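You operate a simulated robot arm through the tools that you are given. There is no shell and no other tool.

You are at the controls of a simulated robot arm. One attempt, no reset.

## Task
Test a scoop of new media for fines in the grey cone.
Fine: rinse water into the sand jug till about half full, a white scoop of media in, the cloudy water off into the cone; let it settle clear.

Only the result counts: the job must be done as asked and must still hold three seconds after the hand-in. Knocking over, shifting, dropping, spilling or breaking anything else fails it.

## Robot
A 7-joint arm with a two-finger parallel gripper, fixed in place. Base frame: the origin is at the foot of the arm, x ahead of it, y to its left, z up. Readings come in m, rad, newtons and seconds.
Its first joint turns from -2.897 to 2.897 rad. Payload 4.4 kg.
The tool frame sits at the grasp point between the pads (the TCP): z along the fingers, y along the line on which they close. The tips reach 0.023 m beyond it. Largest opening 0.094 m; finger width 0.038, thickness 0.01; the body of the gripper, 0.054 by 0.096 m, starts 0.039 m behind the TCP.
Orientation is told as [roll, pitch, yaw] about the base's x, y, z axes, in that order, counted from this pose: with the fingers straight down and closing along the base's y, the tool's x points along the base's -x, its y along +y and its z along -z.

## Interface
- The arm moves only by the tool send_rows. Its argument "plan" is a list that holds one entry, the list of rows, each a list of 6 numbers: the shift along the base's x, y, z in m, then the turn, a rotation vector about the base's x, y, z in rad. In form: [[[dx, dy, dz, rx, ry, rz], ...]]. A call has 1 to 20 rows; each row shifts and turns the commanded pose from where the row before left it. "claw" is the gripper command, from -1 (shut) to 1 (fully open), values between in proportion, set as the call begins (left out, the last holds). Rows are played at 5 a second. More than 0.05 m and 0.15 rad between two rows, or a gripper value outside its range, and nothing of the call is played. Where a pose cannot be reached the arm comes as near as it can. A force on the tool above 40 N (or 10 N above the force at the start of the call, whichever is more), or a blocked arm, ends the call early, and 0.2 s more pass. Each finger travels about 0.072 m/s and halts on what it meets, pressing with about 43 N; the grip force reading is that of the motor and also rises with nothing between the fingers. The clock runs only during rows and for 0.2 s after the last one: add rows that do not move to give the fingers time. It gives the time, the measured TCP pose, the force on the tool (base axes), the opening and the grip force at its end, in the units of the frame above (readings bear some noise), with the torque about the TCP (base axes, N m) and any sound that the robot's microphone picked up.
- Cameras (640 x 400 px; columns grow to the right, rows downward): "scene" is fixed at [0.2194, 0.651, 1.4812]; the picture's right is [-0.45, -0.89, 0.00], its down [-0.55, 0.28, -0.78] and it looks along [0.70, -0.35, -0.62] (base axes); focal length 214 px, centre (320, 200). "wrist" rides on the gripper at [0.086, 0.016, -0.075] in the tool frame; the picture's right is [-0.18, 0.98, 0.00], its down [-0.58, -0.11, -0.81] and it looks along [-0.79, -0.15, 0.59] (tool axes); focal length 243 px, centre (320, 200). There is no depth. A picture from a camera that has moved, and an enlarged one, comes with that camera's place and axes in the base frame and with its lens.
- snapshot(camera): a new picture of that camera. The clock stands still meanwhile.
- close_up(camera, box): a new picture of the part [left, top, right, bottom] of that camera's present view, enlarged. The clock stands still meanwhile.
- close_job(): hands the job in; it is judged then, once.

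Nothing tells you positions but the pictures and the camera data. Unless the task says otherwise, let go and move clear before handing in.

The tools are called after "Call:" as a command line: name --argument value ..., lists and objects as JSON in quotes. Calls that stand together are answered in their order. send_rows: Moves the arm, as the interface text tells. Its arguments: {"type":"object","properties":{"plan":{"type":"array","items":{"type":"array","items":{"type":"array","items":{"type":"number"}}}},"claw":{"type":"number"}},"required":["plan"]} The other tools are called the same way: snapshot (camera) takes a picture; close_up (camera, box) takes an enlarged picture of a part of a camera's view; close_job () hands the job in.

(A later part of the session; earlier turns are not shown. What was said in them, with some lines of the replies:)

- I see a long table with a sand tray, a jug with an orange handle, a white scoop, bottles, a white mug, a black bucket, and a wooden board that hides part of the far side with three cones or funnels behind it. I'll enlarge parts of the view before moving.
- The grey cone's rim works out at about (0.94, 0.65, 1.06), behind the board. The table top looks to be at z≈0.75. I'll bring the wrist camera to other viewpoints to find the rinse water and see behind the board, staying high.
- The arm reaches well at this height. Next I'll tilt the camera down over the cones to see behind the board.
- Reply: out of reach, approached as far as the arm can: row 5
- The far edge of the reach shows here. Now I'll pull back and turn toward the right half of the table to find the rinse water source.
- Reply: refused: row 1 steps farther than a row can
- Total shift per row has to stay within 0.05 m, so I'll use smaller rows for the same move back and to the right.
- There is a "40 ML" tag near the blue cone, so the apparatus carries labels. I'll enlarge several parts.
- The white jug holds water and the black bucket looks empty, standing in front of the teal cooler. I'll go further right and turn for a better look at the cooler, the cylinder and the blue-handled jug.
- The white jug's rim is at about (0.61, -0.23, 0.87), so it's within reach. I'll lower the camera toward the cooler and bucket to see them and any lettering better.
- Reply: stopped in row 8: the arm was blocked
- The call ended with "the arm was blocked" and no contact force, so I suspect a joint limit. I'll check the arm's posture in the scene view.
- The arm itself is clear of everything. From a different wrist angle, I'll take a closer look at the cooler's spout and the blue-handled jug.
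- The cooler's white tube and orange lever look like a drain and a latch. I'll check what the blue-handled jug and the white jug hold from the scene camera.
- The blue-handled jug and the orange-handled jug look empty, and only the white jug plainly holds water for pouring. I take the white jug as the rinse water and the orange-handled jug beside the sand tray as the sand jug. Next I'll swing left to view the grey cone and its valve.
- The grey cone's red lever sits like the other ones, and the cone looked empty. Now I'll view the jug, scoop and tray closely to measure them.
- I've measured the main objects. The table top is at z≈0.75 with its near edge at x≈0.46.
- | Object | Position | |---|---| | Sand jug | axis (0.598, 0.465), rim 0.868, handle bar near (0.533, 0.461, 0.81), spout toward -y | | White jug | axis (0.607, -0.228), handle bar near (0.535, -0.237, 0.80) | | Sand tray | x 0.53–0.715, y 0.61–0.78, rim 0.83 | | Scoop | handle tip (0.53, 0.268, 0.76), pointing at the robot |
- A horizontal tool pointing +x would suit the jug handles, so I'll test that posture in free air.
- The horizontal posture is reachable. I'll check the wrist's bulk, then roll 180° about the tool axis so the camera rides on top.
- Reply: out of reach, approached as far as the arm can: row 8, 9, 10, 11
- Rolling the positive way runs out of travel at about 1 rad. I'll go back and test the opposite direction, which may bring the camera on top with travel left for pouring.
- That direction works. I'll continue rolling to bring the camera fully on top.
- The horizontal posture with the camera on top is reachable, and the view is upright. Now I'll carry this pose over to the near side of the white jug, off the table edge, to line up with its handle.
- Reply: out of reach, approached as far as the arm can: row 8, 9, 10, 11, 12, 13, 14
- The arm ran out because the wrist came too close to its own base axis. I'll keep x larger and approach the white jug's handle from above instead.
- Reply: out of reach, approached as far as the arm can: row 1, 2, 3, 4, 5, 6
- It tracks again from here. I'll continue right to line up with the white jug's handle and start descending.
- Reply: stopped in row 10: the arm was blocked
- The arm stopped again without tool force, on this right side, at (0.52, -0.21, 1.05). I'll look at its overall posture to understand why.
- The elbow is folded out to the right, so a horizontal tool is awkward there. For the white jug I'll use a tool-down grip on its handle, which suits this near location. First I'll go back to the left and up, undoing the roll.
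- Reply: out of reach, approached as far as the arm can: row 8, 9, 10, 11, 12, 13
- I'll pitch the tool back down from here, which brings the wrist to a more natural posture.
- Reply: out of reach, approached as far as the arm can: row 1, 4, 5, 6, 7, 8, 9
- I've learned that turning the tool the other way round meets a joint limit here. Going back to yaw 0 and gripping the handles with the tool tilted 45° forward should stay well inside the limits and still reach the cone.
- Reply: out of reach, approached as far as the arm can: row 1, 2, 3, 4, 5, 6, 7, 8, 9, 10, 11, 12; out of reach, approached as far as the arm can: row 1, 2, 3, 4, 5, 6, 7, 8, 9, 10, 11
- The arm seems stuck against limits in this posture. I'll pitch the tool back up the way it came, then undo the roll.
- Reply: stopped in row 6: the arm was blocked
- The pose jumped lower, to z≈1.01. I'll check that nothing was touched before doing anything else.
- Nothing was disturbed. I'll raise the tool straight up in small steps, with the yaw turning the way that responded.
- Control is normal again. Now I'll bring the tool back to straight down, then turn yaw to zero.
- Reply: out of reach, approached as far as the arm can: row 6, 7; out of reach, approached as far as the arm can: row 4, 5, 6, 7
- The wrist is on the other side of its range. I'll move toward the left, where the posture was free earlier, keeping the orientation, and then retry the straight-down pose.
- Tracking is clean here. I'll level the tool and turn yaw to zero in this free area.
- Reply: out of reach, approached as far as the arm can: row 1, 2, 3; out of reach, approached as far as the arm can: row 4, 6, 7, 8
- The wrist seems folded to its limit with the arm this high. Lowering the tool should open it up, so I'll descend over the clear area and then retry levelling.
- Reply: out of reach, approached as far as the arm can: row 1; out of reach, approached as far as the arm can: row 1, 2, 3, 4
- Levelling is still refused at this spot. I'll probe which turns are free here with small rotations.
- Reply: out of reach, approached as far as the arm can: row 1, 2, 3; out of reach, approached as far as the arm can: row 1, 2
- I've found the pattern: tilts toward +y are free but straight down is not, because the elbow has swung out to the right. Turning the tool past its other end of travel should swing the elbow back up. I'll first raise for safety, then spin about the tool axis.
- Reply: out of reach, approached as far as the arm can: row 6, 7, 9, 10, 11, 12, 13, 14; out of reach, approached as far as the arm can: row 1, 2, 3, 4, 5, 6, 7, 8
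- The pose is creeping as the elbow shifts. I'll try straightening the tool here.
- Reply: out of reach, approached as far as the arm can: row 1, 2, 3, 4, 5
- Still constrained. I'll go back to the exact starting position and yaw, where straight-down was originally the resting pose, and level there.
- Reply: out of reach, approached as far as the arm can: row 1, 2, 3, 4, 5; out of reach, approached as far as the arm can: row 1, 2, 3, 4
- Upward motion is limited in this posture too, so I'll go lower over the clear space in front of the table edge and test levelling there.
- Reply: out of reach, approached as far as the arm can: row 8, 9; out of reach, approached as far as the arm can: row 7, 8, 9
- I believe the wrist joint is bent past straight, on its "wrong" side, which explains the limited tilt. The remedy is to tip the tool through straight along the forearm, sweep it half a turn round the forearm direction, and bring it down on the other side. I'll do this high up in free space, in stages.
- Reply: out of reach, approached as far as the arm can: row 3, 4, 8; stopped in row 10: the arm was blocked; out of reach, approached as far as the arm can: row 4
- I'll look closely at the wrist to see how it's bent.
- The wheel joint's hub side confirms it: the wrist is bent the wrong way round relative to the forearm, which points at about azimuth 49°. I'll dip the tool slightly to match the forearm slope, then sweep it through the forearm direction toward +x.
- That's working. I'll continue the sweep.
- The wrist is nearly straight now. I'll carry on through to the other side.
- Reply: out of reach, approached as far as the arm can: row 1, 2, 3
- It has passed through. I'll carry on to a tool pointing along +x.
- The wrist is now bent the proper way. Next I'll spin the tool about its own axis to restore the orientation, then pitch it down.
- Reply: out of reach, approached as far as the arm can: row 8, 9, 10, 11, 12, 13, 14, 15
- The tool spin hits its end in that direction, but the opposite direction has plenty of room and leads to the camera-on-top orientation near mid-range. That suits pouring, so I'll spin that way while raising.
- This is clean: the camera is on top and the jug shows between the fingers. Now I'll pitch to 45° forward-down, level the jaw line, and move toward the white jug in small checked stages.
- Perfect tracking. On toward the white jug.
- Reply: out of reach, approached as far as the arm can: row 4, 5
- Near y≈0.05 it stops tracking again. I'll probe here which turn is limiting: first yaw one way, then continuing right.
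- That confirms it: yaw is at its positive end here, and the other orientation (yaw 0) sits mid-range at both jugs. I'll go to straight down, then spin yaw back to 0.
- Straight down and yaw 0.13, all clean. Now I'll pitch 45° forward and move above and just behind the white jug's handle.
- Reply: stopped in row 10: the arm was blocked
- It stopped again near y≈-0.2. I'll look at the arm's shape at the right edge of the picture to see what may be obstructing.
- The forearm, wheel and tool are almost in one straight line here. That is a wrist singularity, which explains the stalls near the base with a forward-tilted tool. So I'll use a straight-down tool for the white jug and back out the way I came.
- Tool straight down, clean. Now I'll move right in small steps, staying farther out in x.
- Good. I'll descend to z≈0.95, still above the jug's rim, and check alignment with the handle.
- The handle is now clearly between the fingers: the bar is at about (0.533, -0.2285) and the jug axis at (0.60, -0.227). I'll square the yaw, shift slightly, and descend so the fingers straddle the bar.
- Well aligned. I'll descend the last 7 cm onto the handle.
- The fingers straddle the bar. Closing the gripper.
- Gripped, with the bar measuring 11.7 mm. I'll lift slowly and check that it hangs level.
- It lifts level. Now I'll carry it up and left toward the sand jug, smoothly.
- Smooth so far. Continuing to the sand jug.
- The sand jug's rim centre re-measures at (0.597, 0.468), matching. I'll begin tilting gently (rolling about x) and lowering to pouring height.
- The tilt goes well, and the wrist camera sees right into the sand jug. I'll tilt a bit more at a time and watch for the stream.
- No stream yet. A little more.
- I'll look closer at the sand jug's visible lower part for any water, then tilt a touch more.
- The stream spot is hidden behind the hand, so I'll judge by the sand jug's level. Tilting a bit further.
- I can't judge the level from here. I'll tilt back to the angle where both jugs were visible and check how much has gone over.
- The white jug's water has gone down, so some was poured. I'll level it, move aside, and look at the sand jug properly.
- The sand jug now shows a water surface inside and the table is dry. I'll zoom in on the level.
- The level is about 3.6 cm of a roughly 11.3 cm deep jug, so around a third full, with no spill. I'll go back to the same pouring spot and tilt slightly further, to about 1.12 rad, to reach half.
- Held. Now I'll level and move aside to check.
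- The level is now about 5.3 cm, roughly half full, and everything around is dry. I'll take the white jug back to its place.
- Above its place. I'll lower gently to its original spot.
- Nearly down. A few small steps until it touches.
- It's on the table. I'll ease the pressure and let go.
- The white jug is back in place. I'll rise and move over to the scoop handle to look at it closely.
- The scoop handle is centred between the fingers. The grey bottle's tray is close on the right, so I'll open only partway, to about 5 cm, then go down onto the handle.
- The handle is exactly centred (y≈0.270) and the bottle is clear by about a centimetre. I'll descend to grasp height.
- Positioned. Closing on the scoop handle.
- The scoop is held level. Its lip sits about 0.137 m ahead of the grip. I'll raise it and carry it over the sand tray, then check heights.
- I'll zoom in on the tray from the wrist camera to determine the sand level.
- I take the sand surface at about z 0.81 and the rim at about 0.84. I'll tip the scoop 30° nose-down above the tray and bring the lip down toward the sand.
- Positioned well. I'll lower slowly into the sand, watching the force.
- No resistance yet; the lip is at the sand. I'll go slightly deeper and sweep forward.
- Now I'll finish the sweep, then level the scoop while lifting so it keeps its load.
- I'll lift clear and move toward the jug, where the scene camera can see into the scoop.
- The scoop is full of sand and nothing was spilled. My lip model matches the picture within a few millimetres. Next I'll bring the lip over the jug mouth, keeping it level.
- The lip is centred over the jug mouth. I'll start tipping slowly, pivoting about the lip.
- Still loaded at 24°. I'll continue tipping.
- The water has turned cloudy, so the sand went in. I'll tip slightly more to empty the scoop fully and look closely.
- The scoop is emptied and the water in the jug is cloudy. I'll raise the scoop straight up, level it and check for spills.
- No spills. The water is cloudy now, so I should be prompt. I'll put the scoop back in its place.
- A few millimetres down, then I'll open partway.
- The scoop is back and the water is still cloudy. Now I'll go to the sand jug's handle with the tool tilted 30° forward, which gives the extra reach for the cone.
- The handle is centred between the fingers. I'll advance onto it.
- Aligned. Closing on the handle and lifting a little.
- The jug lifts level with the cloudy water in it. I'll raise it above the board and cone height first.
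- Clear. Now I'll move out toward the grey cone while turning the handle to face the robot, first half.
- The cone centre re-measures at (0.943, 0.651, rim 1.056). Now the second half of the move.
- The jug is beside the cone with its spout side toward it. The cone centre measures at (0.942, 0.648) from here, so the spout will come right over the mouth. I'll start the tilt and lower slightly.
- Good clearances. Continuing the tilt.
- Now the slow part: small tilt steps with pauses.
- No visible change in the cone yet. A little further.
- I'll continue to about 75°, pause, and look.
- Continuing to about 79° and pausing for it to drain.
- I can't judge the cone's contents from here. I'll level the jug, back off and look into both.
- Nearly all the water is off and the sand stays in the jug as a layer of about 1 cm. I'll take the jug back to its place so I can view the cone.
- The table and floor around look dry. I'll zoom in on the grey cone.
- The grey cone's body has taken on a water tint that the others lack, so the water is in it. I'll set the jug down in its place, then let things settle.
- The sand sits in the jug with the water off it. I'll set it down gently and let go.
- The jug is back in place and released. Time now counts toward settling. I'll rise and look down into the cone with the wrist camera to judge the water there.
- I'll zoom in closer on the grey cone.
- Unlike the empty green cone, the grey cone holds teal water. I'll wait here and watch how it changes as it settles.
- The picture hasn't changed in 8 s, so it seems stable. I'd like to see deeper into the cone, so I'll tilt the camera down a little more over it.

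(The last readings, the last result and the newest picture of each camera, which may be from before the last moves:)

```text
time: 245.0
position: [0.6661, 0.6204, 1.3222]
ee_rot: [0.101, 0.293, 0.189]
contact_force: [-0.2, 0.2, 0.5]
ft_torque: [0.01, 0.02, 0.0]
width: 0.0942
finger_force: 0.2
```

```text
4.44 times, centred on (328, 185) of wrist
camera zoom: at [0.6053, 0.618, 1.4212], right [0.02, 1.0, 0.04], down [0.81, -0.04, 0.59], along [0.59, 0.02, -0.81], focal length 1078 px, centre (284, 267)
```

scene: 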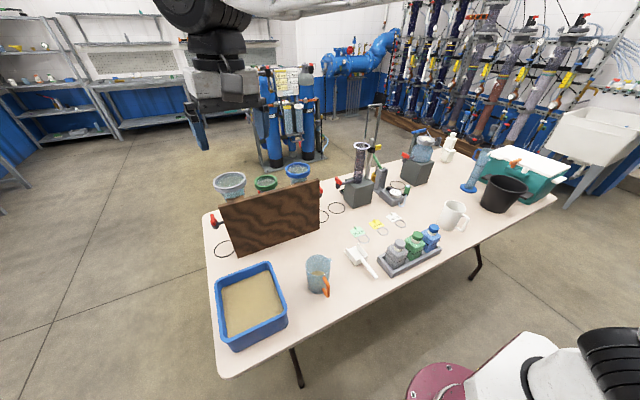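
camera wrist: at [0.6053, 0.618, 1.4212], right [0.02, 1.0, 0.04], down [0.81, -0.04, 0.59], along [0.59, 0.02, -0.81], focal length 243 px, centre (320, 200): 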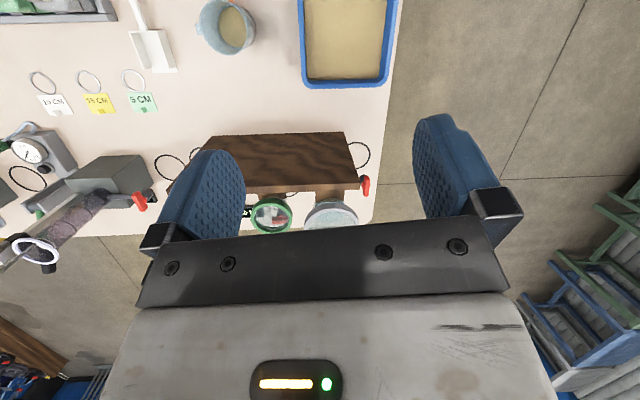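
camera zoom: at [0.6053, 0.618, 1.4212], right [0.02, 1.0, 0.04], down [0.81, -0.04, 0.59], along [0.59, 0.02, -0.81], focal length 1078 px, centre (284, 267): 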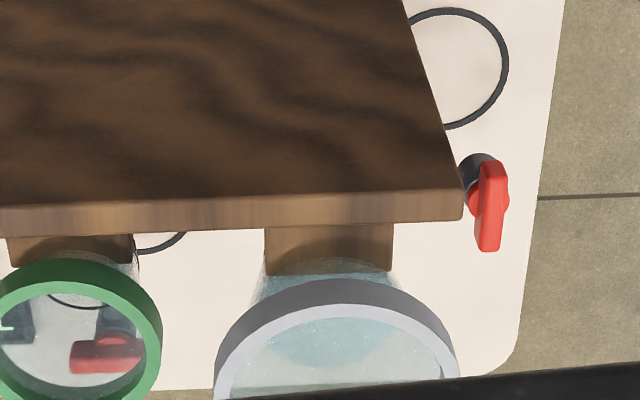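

The water in the cone is see-through, with the white table visible behind it, and nothing else has changed. I'll back the arm off to its neutral pose and allow more settling time.

Call:
send_rows --plan '[[[-0.02, -0.01, 0.01, 0, -0.06, -0.03], [-0.03, -0.01, 0.01, 0, -0.06, -0.03], [-0.03, -0.015, 0.01, 0, -0.06, -0.03], [-0.03, -0.015, 0.01, 0, -0.06, -0.03], [-0.03, -0.015, 0.01, 0, -0.05, -0.03], [-0.03, -0.015, 0.01, 0, 0, 0], [-0.03, -0.015, 0.01, 0, 0, 0], [0, 0, 0, 0, 0, 0], [0, 0, 0, 0, 0, 0], [0, 0, 0, 0, 0, 0], [0, 0, 0, 0, 0, 0], [0, 0, 0, 0, 0, 0], [0, 0, 0, 0, 0, 0], [0, 0, 0, 0, 0, 0], [0, 0, 0, 0, 0, 0], [0, 0, 0, 0, 0, 0], [0, 0, 0, 0, 0, 0], [0, 0, 0, 0, 0, 0], [0, 0, 0, 0, 0, 0], [0, 0, 0, 0, 0, 0]]]'

Call:
send_rows --plan '[[[0, 0, 0, 0, 0, 0], [0, 0, 0, 0, 0, 0], [0, 0, 0, 0, 0, 0], [0, 0, 0, 0, 0, 0], [0, 0, 0, 0, 0, 0], [0, 0, 0, 0, 0, 0], [0, 0, 0, 0, 0, 0], [0, 0, 0, 0, 0, 0], [0, 0, 0, 0, 0, 0], [0, 0, 0, 0, 0, 0], [0, 0, 0, 0, 0, 0], [0, 0, 0, 0, 0, 0], [0, 0, 0, 0, 0, 0], [0, 0, 0, 0, 0, 0], [0, 0, 0, 0, 0, 0], [0, 0, 0, 0, 0, 0], [0, 0, 0, 0, 0, 0], [0, 0, 0, 0, 0, 0], [0, 0, 0, 0, 0, 0], [0, 0, 0, 0, 0, 0]]]'

Call:
send_rows --plan '[[[0, 0, 0, 0, 0, 0], [0, 0, 0, 0, 0, 0], [0, 0, 0, 0, 0, 0], [0, 0, 0, 0, 0, 0], [0, 0, 0, 0, 0, 0], [0, 0, 0, 0, 0, 0], [0, 0, 0, 0, 0, 0], [0, 0, 0, 0, 0, 0], [0, 0, 0, 0, 0, 0], [0, 0, 0, 0, 0, 0], [0, 0, 0, 0, 0, 0], [0, 0, 0, 0, 0, 0], [0, 0, 0, 0, 0, 0], [0, 0, 0, 0, 0, 0], [0, 0, 0, 0, 0, 0], [0, 0, 0, 0, 0, 0], [0, 0, 0, 0, 0, 0], [0, 0, 0, 0, 0, 0], [0, 0, 0, 0, 0, 0], [0, 0, 0, 0, 0, 0]]]'

Call:
snapshot --camera "wrist"

Call:
close_up --camera "scene" --box '[205, 162, 261, 207]'

Call:
close_up --camera "scene" --box '[290, 210, 490, 310]'

```text
time: 249.2
position: [0.4658, 0.5246, 1.39]
ee_rot: [0.068, 0.006, 0.034]
contact_force: [-0.2, -0.4, -0.1]
ft_torque: [0.0, 0.02, -0.01]
width: 0.0939
finger_force: 0.1
```

```text
time: 253.4
position: [0.4672, 0.5244, 1.3897]
ee_rot: [0.069, 0.007, 0.033]
contact_force: [0.0, 0.5, 0.2]
ft_torque: [0.02, 0.02, -0.02]
width: 0.0941
finger_force: 0.0
```

```text
time: 257.6
position: [0.4663, 0.5249, 1.3906]
ee_rot: [0.067, 0.007, 0.034]
contact_force: [0.1, -0.5, 1.1]
ft_torque: [0.0, -0.01, -0.01]
width: 0.0939
finger_force: 0.1
```

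```text
taken
camera wrist: at [0.3794, 0.5337, 1.4668], right [0.15, 0.99, 0.07], down [0.59, -0.14, 0.79], along [0.79, -0.08, -0.6], focal length 243 px, centre (320, 200)
```

wrist: 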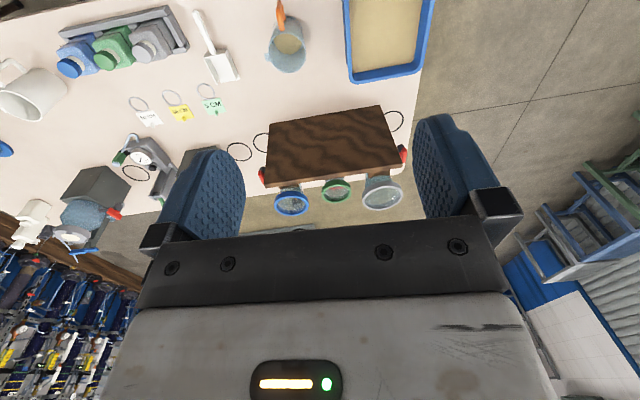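

```text
8.89 times, centred on (233, 184) of scene
camera zoom: at [0.2194, 0.651, 1.4812], right [-0.45, -0.89, 0.0], down [-0.55, 0.28, -0.78], along [0.7, -0.35, -0.62], focal length 1906 px, centre (1093, 338)
```

zoom: 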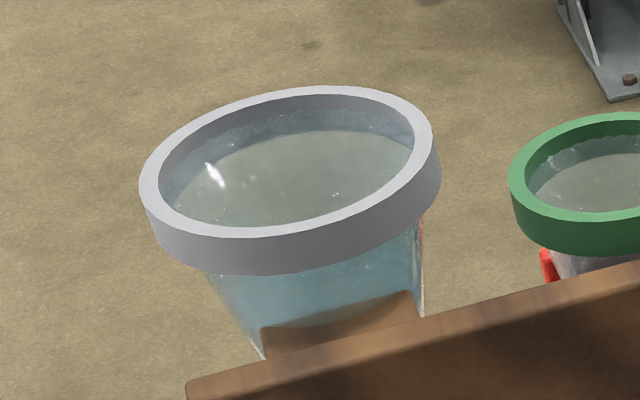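

```text
3.20 times, centred on (390, 260) of scene
camera zoom: at [0.2194, 0.651, 1.4812], right [-0.45, -0.89, 0.0], down [-0.55, 0.28, -0.78], along [0.7, -0.35, -0.62], focal length 686 px, centre (96, 8)
```

zoom: 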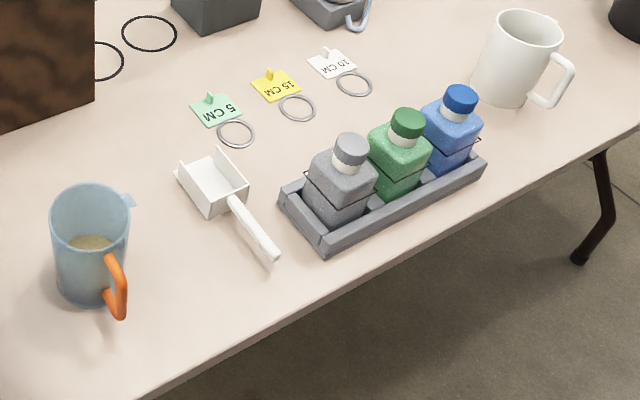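

Everything stands as it should: the scoop, white jug and sand jug are in place and the surfaces are dry. I'll give the cone some more settling time before handing in.

Call:
send_rows --plan '[[[0, 0, 0, 0, 0, 0], [0, 0, 0, 0, 0, 0], [0, 0, 0, 0, 0, 0], [0, 0, 0, 0, 0, 0], [0, 0, 0, 0, 0, 0], [0, 0, 0, 0, 0, 0], [0, 0, 0, 0, 0, 0], [0, 0, 0, 0, 0, 0], [0, 0, 0, 0, 0, 0], [0, 0, 0, 0, 0, 0], [0, 0, 0, 0, 0, 0], [0, 0, 0, 0, 0, 0], [0, 0, 0, 0, 0, 0], [0, 0, 0, 0, 0, 0], [0, 0, 0, 0, 0, 0], [0, 0, 0, 0, 0, 0], [0, 0, 0, 0, 0, 0], [0, 0, 0, 0, 0, 0], [0, 0, 0, 0, 0, 0], [0, 0, 0, 0, 0, 0]]]'

Call:
send_rows --plan '[[[0, 0, 0, 0, 0, 0], [0, 0, 0, 0, 0, 0], [0, 0, 0, 0, 0, 0], [0, 0, 0, 0, 0, 0], [0, 0, 0, 0, 0, 0], [0, 0, 0, 0, 0, 0], [0, 0, 0, 0, 0, 0], [0, 0, 0, 0, 0, 0], [0, 0, 0, 0, 0, 0], [0, 0, 0, 0, 0, 0], [0, 0, 0, 0, 0, 0], [0, 0, 0, 0, 0, 0], [0, 0, 0, 0, 0, 0], [0, 0, 0, 0, 0, 0], [0, 0, 0, 0, 0, 0], [0, 0, 0, 0, 0, 0], [0, 0, 0, 0, 0, 0], [0, 0, 0, 0, 0, 0], [0, 0, 0, 0, 0, 0], [0, 0, 0, 0, 0, 0]]]'

Call:
send_rows --plan '[[[0, 0, 0, 0, 0, 0], [0, 0, 0, 0, 0, 0], [0, 0, 0, 0, 0, 0], [0, 0, 0, 0, 0, 0], [0, 0, 0, 0, 0, 0], [0, 0, 0, 0, 0, 0], [0, 0, 0, 0, 0, 0], [0, 0, 0, 0, 0, 0], [0, 0, 0, 0, 0, 0], [0, 0, 0, 0, 0, 0], [0, 0, 0, 0, 0, 0], [0, 0, 0, 0, 0, 0], [0, 0, 0, 0, 0, 0], [0, 0, 0, 0, 0, 0], [0, 0, 0, 0, 0, 0], [0, 0, 0, 0, 0, 0], [0, 0, 0, 0, 0, 0], [0, 0, 0, 0, 0, 0], [0, 0, 0, 0, 0, 0], [0, 0, 0, 0, 0, 0]]]'

Call:
send_rows --plan '[[[0, 0, 0, 0, 0, 0], [0, 0, 0, 0, 0, 0], [0, 0, 0, 0, 0, 0], [0, 0, 0, 0, 0, 0], [0, 0, 0, 0, 0, 0], [0, 0, 0, 0, 0, 0], [0, 0, 0, 0, 0, 0], [0, 0, 0, 0, 0, 0], [0, 0, 0, 0, 0, 0], [0, 0, 0, 0, 0, 0], [0, 0, 0, 0, 0, 0], [0, 0, 0, 0, 0, 0], [0, 0, 0, 0, 0, 0], [0, 0, 0, 0, 0, 0], [0, 0, 0, 0, 0, 0], [0, 0, 0, 0, 0, 0], [0, 0, 0, 0, 0, 0], [0, 0, 0, 0, 0, 0], [0, 0, 0, 0, 0, 0], [0, 0, 0, 0, 0, 0]]]'

Call:
send_rows --plan '[[[0, 0, 0, 0, 0, 0], [0, 0, 0, 0, 0, 0], [0, 0, 0, 0, 0, 0], [0, 0, 0, 0, 0, 0], [0, 0, 0, 0, 0, 0], [0, 0, 0, 0, 0, 0], [0, 0, 0, 0, 0, 0], [0, 0, 0, 0, 0, 0], [0, 0, 0, 0, 0, 0], [0, 0, 0, 0, 0, 0], [0, 0, 0, 0, 0, 0], [0, 0, 0, 0, 0, 0], [0, 0, 0, 0, 0, 0], [0, 0, 0, 0, 0, 0], [0, 0, 0, 0, 0, 0], [0, 0, 0, 0, 0, 0], [0, 0, 0, 0, 0, 0], [0, 0, 0, 0, 0, 0], [0, 0, 0, 0, 0, 0], [0, 0, 0, 0, 0, 0]]]'

Call:
close_up --camera "wrist" --box '[340, 160, 420, 220]'

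Call:
close_up --camera "scene" --box '[205, 162, 261, 207]'

```text
time: 261.8
position: [0.4675, 0.524, 1.3911]
ee_rot: [0.067, 0.005, 0.034]
contact_force: [-0.6, -0.5, 0.3]
ft_torque: [-0.04, 0.01, -0.01]
width: 0.0939
finger_force: 0.0
```

```text
time: 266.0
position: [0.4669, 0.5249, 1.3887]
ee_rot: [0.067, 0.006, 0.032]
contact_force: [0.1, -1.0, 0.5]
ft_torque: [0.02, -0.01, -0.01]
width: 0.0938
finger_force: 0.1
```

```text
time: 270.2
position: [0.4664, 0.5246, 1.3893]
ee_rot: [0.068, 0.004, 0.034]
contact_force: [-0.6, 0.1, -0.1]
ft_torque: [-0.01, 0.01, 0.0]
width: 0.0938
finger_force: 0.0
```

```text
time: 274.4
position: [0.4666, 0.5263, 1.3903]
ee_rot: [0.069, 0.005, 0.034]
contact_force: [-0.6, 0.1, -0.2]
ft_torque: [0.01, 0.0, -0.04]
width: 0.0939
finger_force: 0.1
```

```text
time: 278.6
position: [0.467, 0.5238, 1.3899]
ee_rot: [0.068, 0.005, 0.034]
contact_force: [0.1, 0.7, -0.8]
ft_torque: [0.01, 0.04, -0.03]
width: 0.094
finger_force: 0.1
```

```text
6.67 times, centred on (380, 190) of wrist
camera zoom: at [0.3794, 0.5338, 1.4668], right [0.15, 0.99, 0.07], down [0.59, -0.14, 0.79], along [0.79, -0.08, -0.6], focal length 1618 px, centre (-80, 267)
```

zoom: 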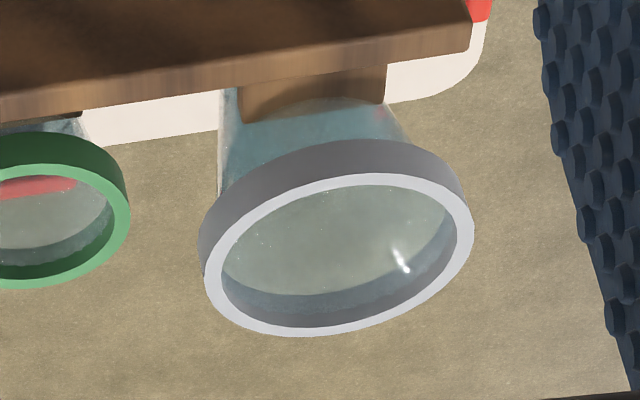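

```text
8.89 times, centred on (233, 184) of scene
camera zoom: at [0.2194, 0.651, 1.4812], right [-0.45, -0.89, 0.0], down [-0.55, 0.28, -0.78], along [0.7, -0.35, -0.62], focal length 1906 px, centre (1093, 338)
```

zoom: 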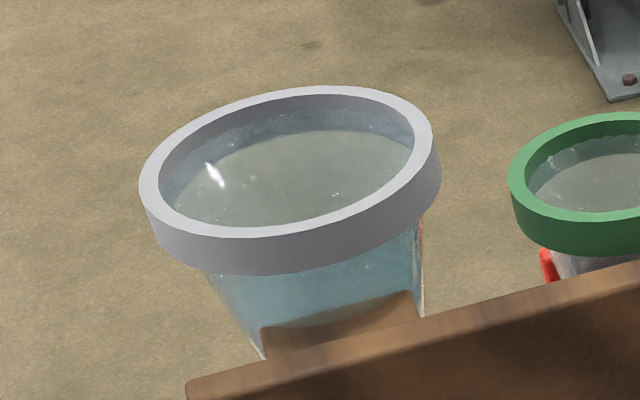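

The cone's water has stayed see-through for nearly a minute after the last pour, and everything is in place with the arm clear. I'm handing in the job.

Call:
close_job

```text
The job is handed in.
```

The fines test is done and handed in. The cloudy rinse water is in the grey cone, and it stayed see-through until hand-in, about a minute after the pour.

- **Water:** I filled the sand jug to about half (roughly 47% by my estimate) from the white jug. I took the white jug as the rinse water because it was the only jug I could see holding water.
- **Media:** One full white scoop of sand went into the jug, and the water turned cloudy straight away.
- **Decanting:** I poured nearly all the water off into the cone, leaving the sand in the jug. At about the time of the pour the water in the jug may already have begun to clear.
- **Not confirmed:** The board hid the tip of the cone, so I never saw the settled fines. I judged the water clear from above, by seeing the table and floor through it.

The white jug, scoop and sand jug are back where they stood, and I saw no spills. The arm is open and clear of everything.
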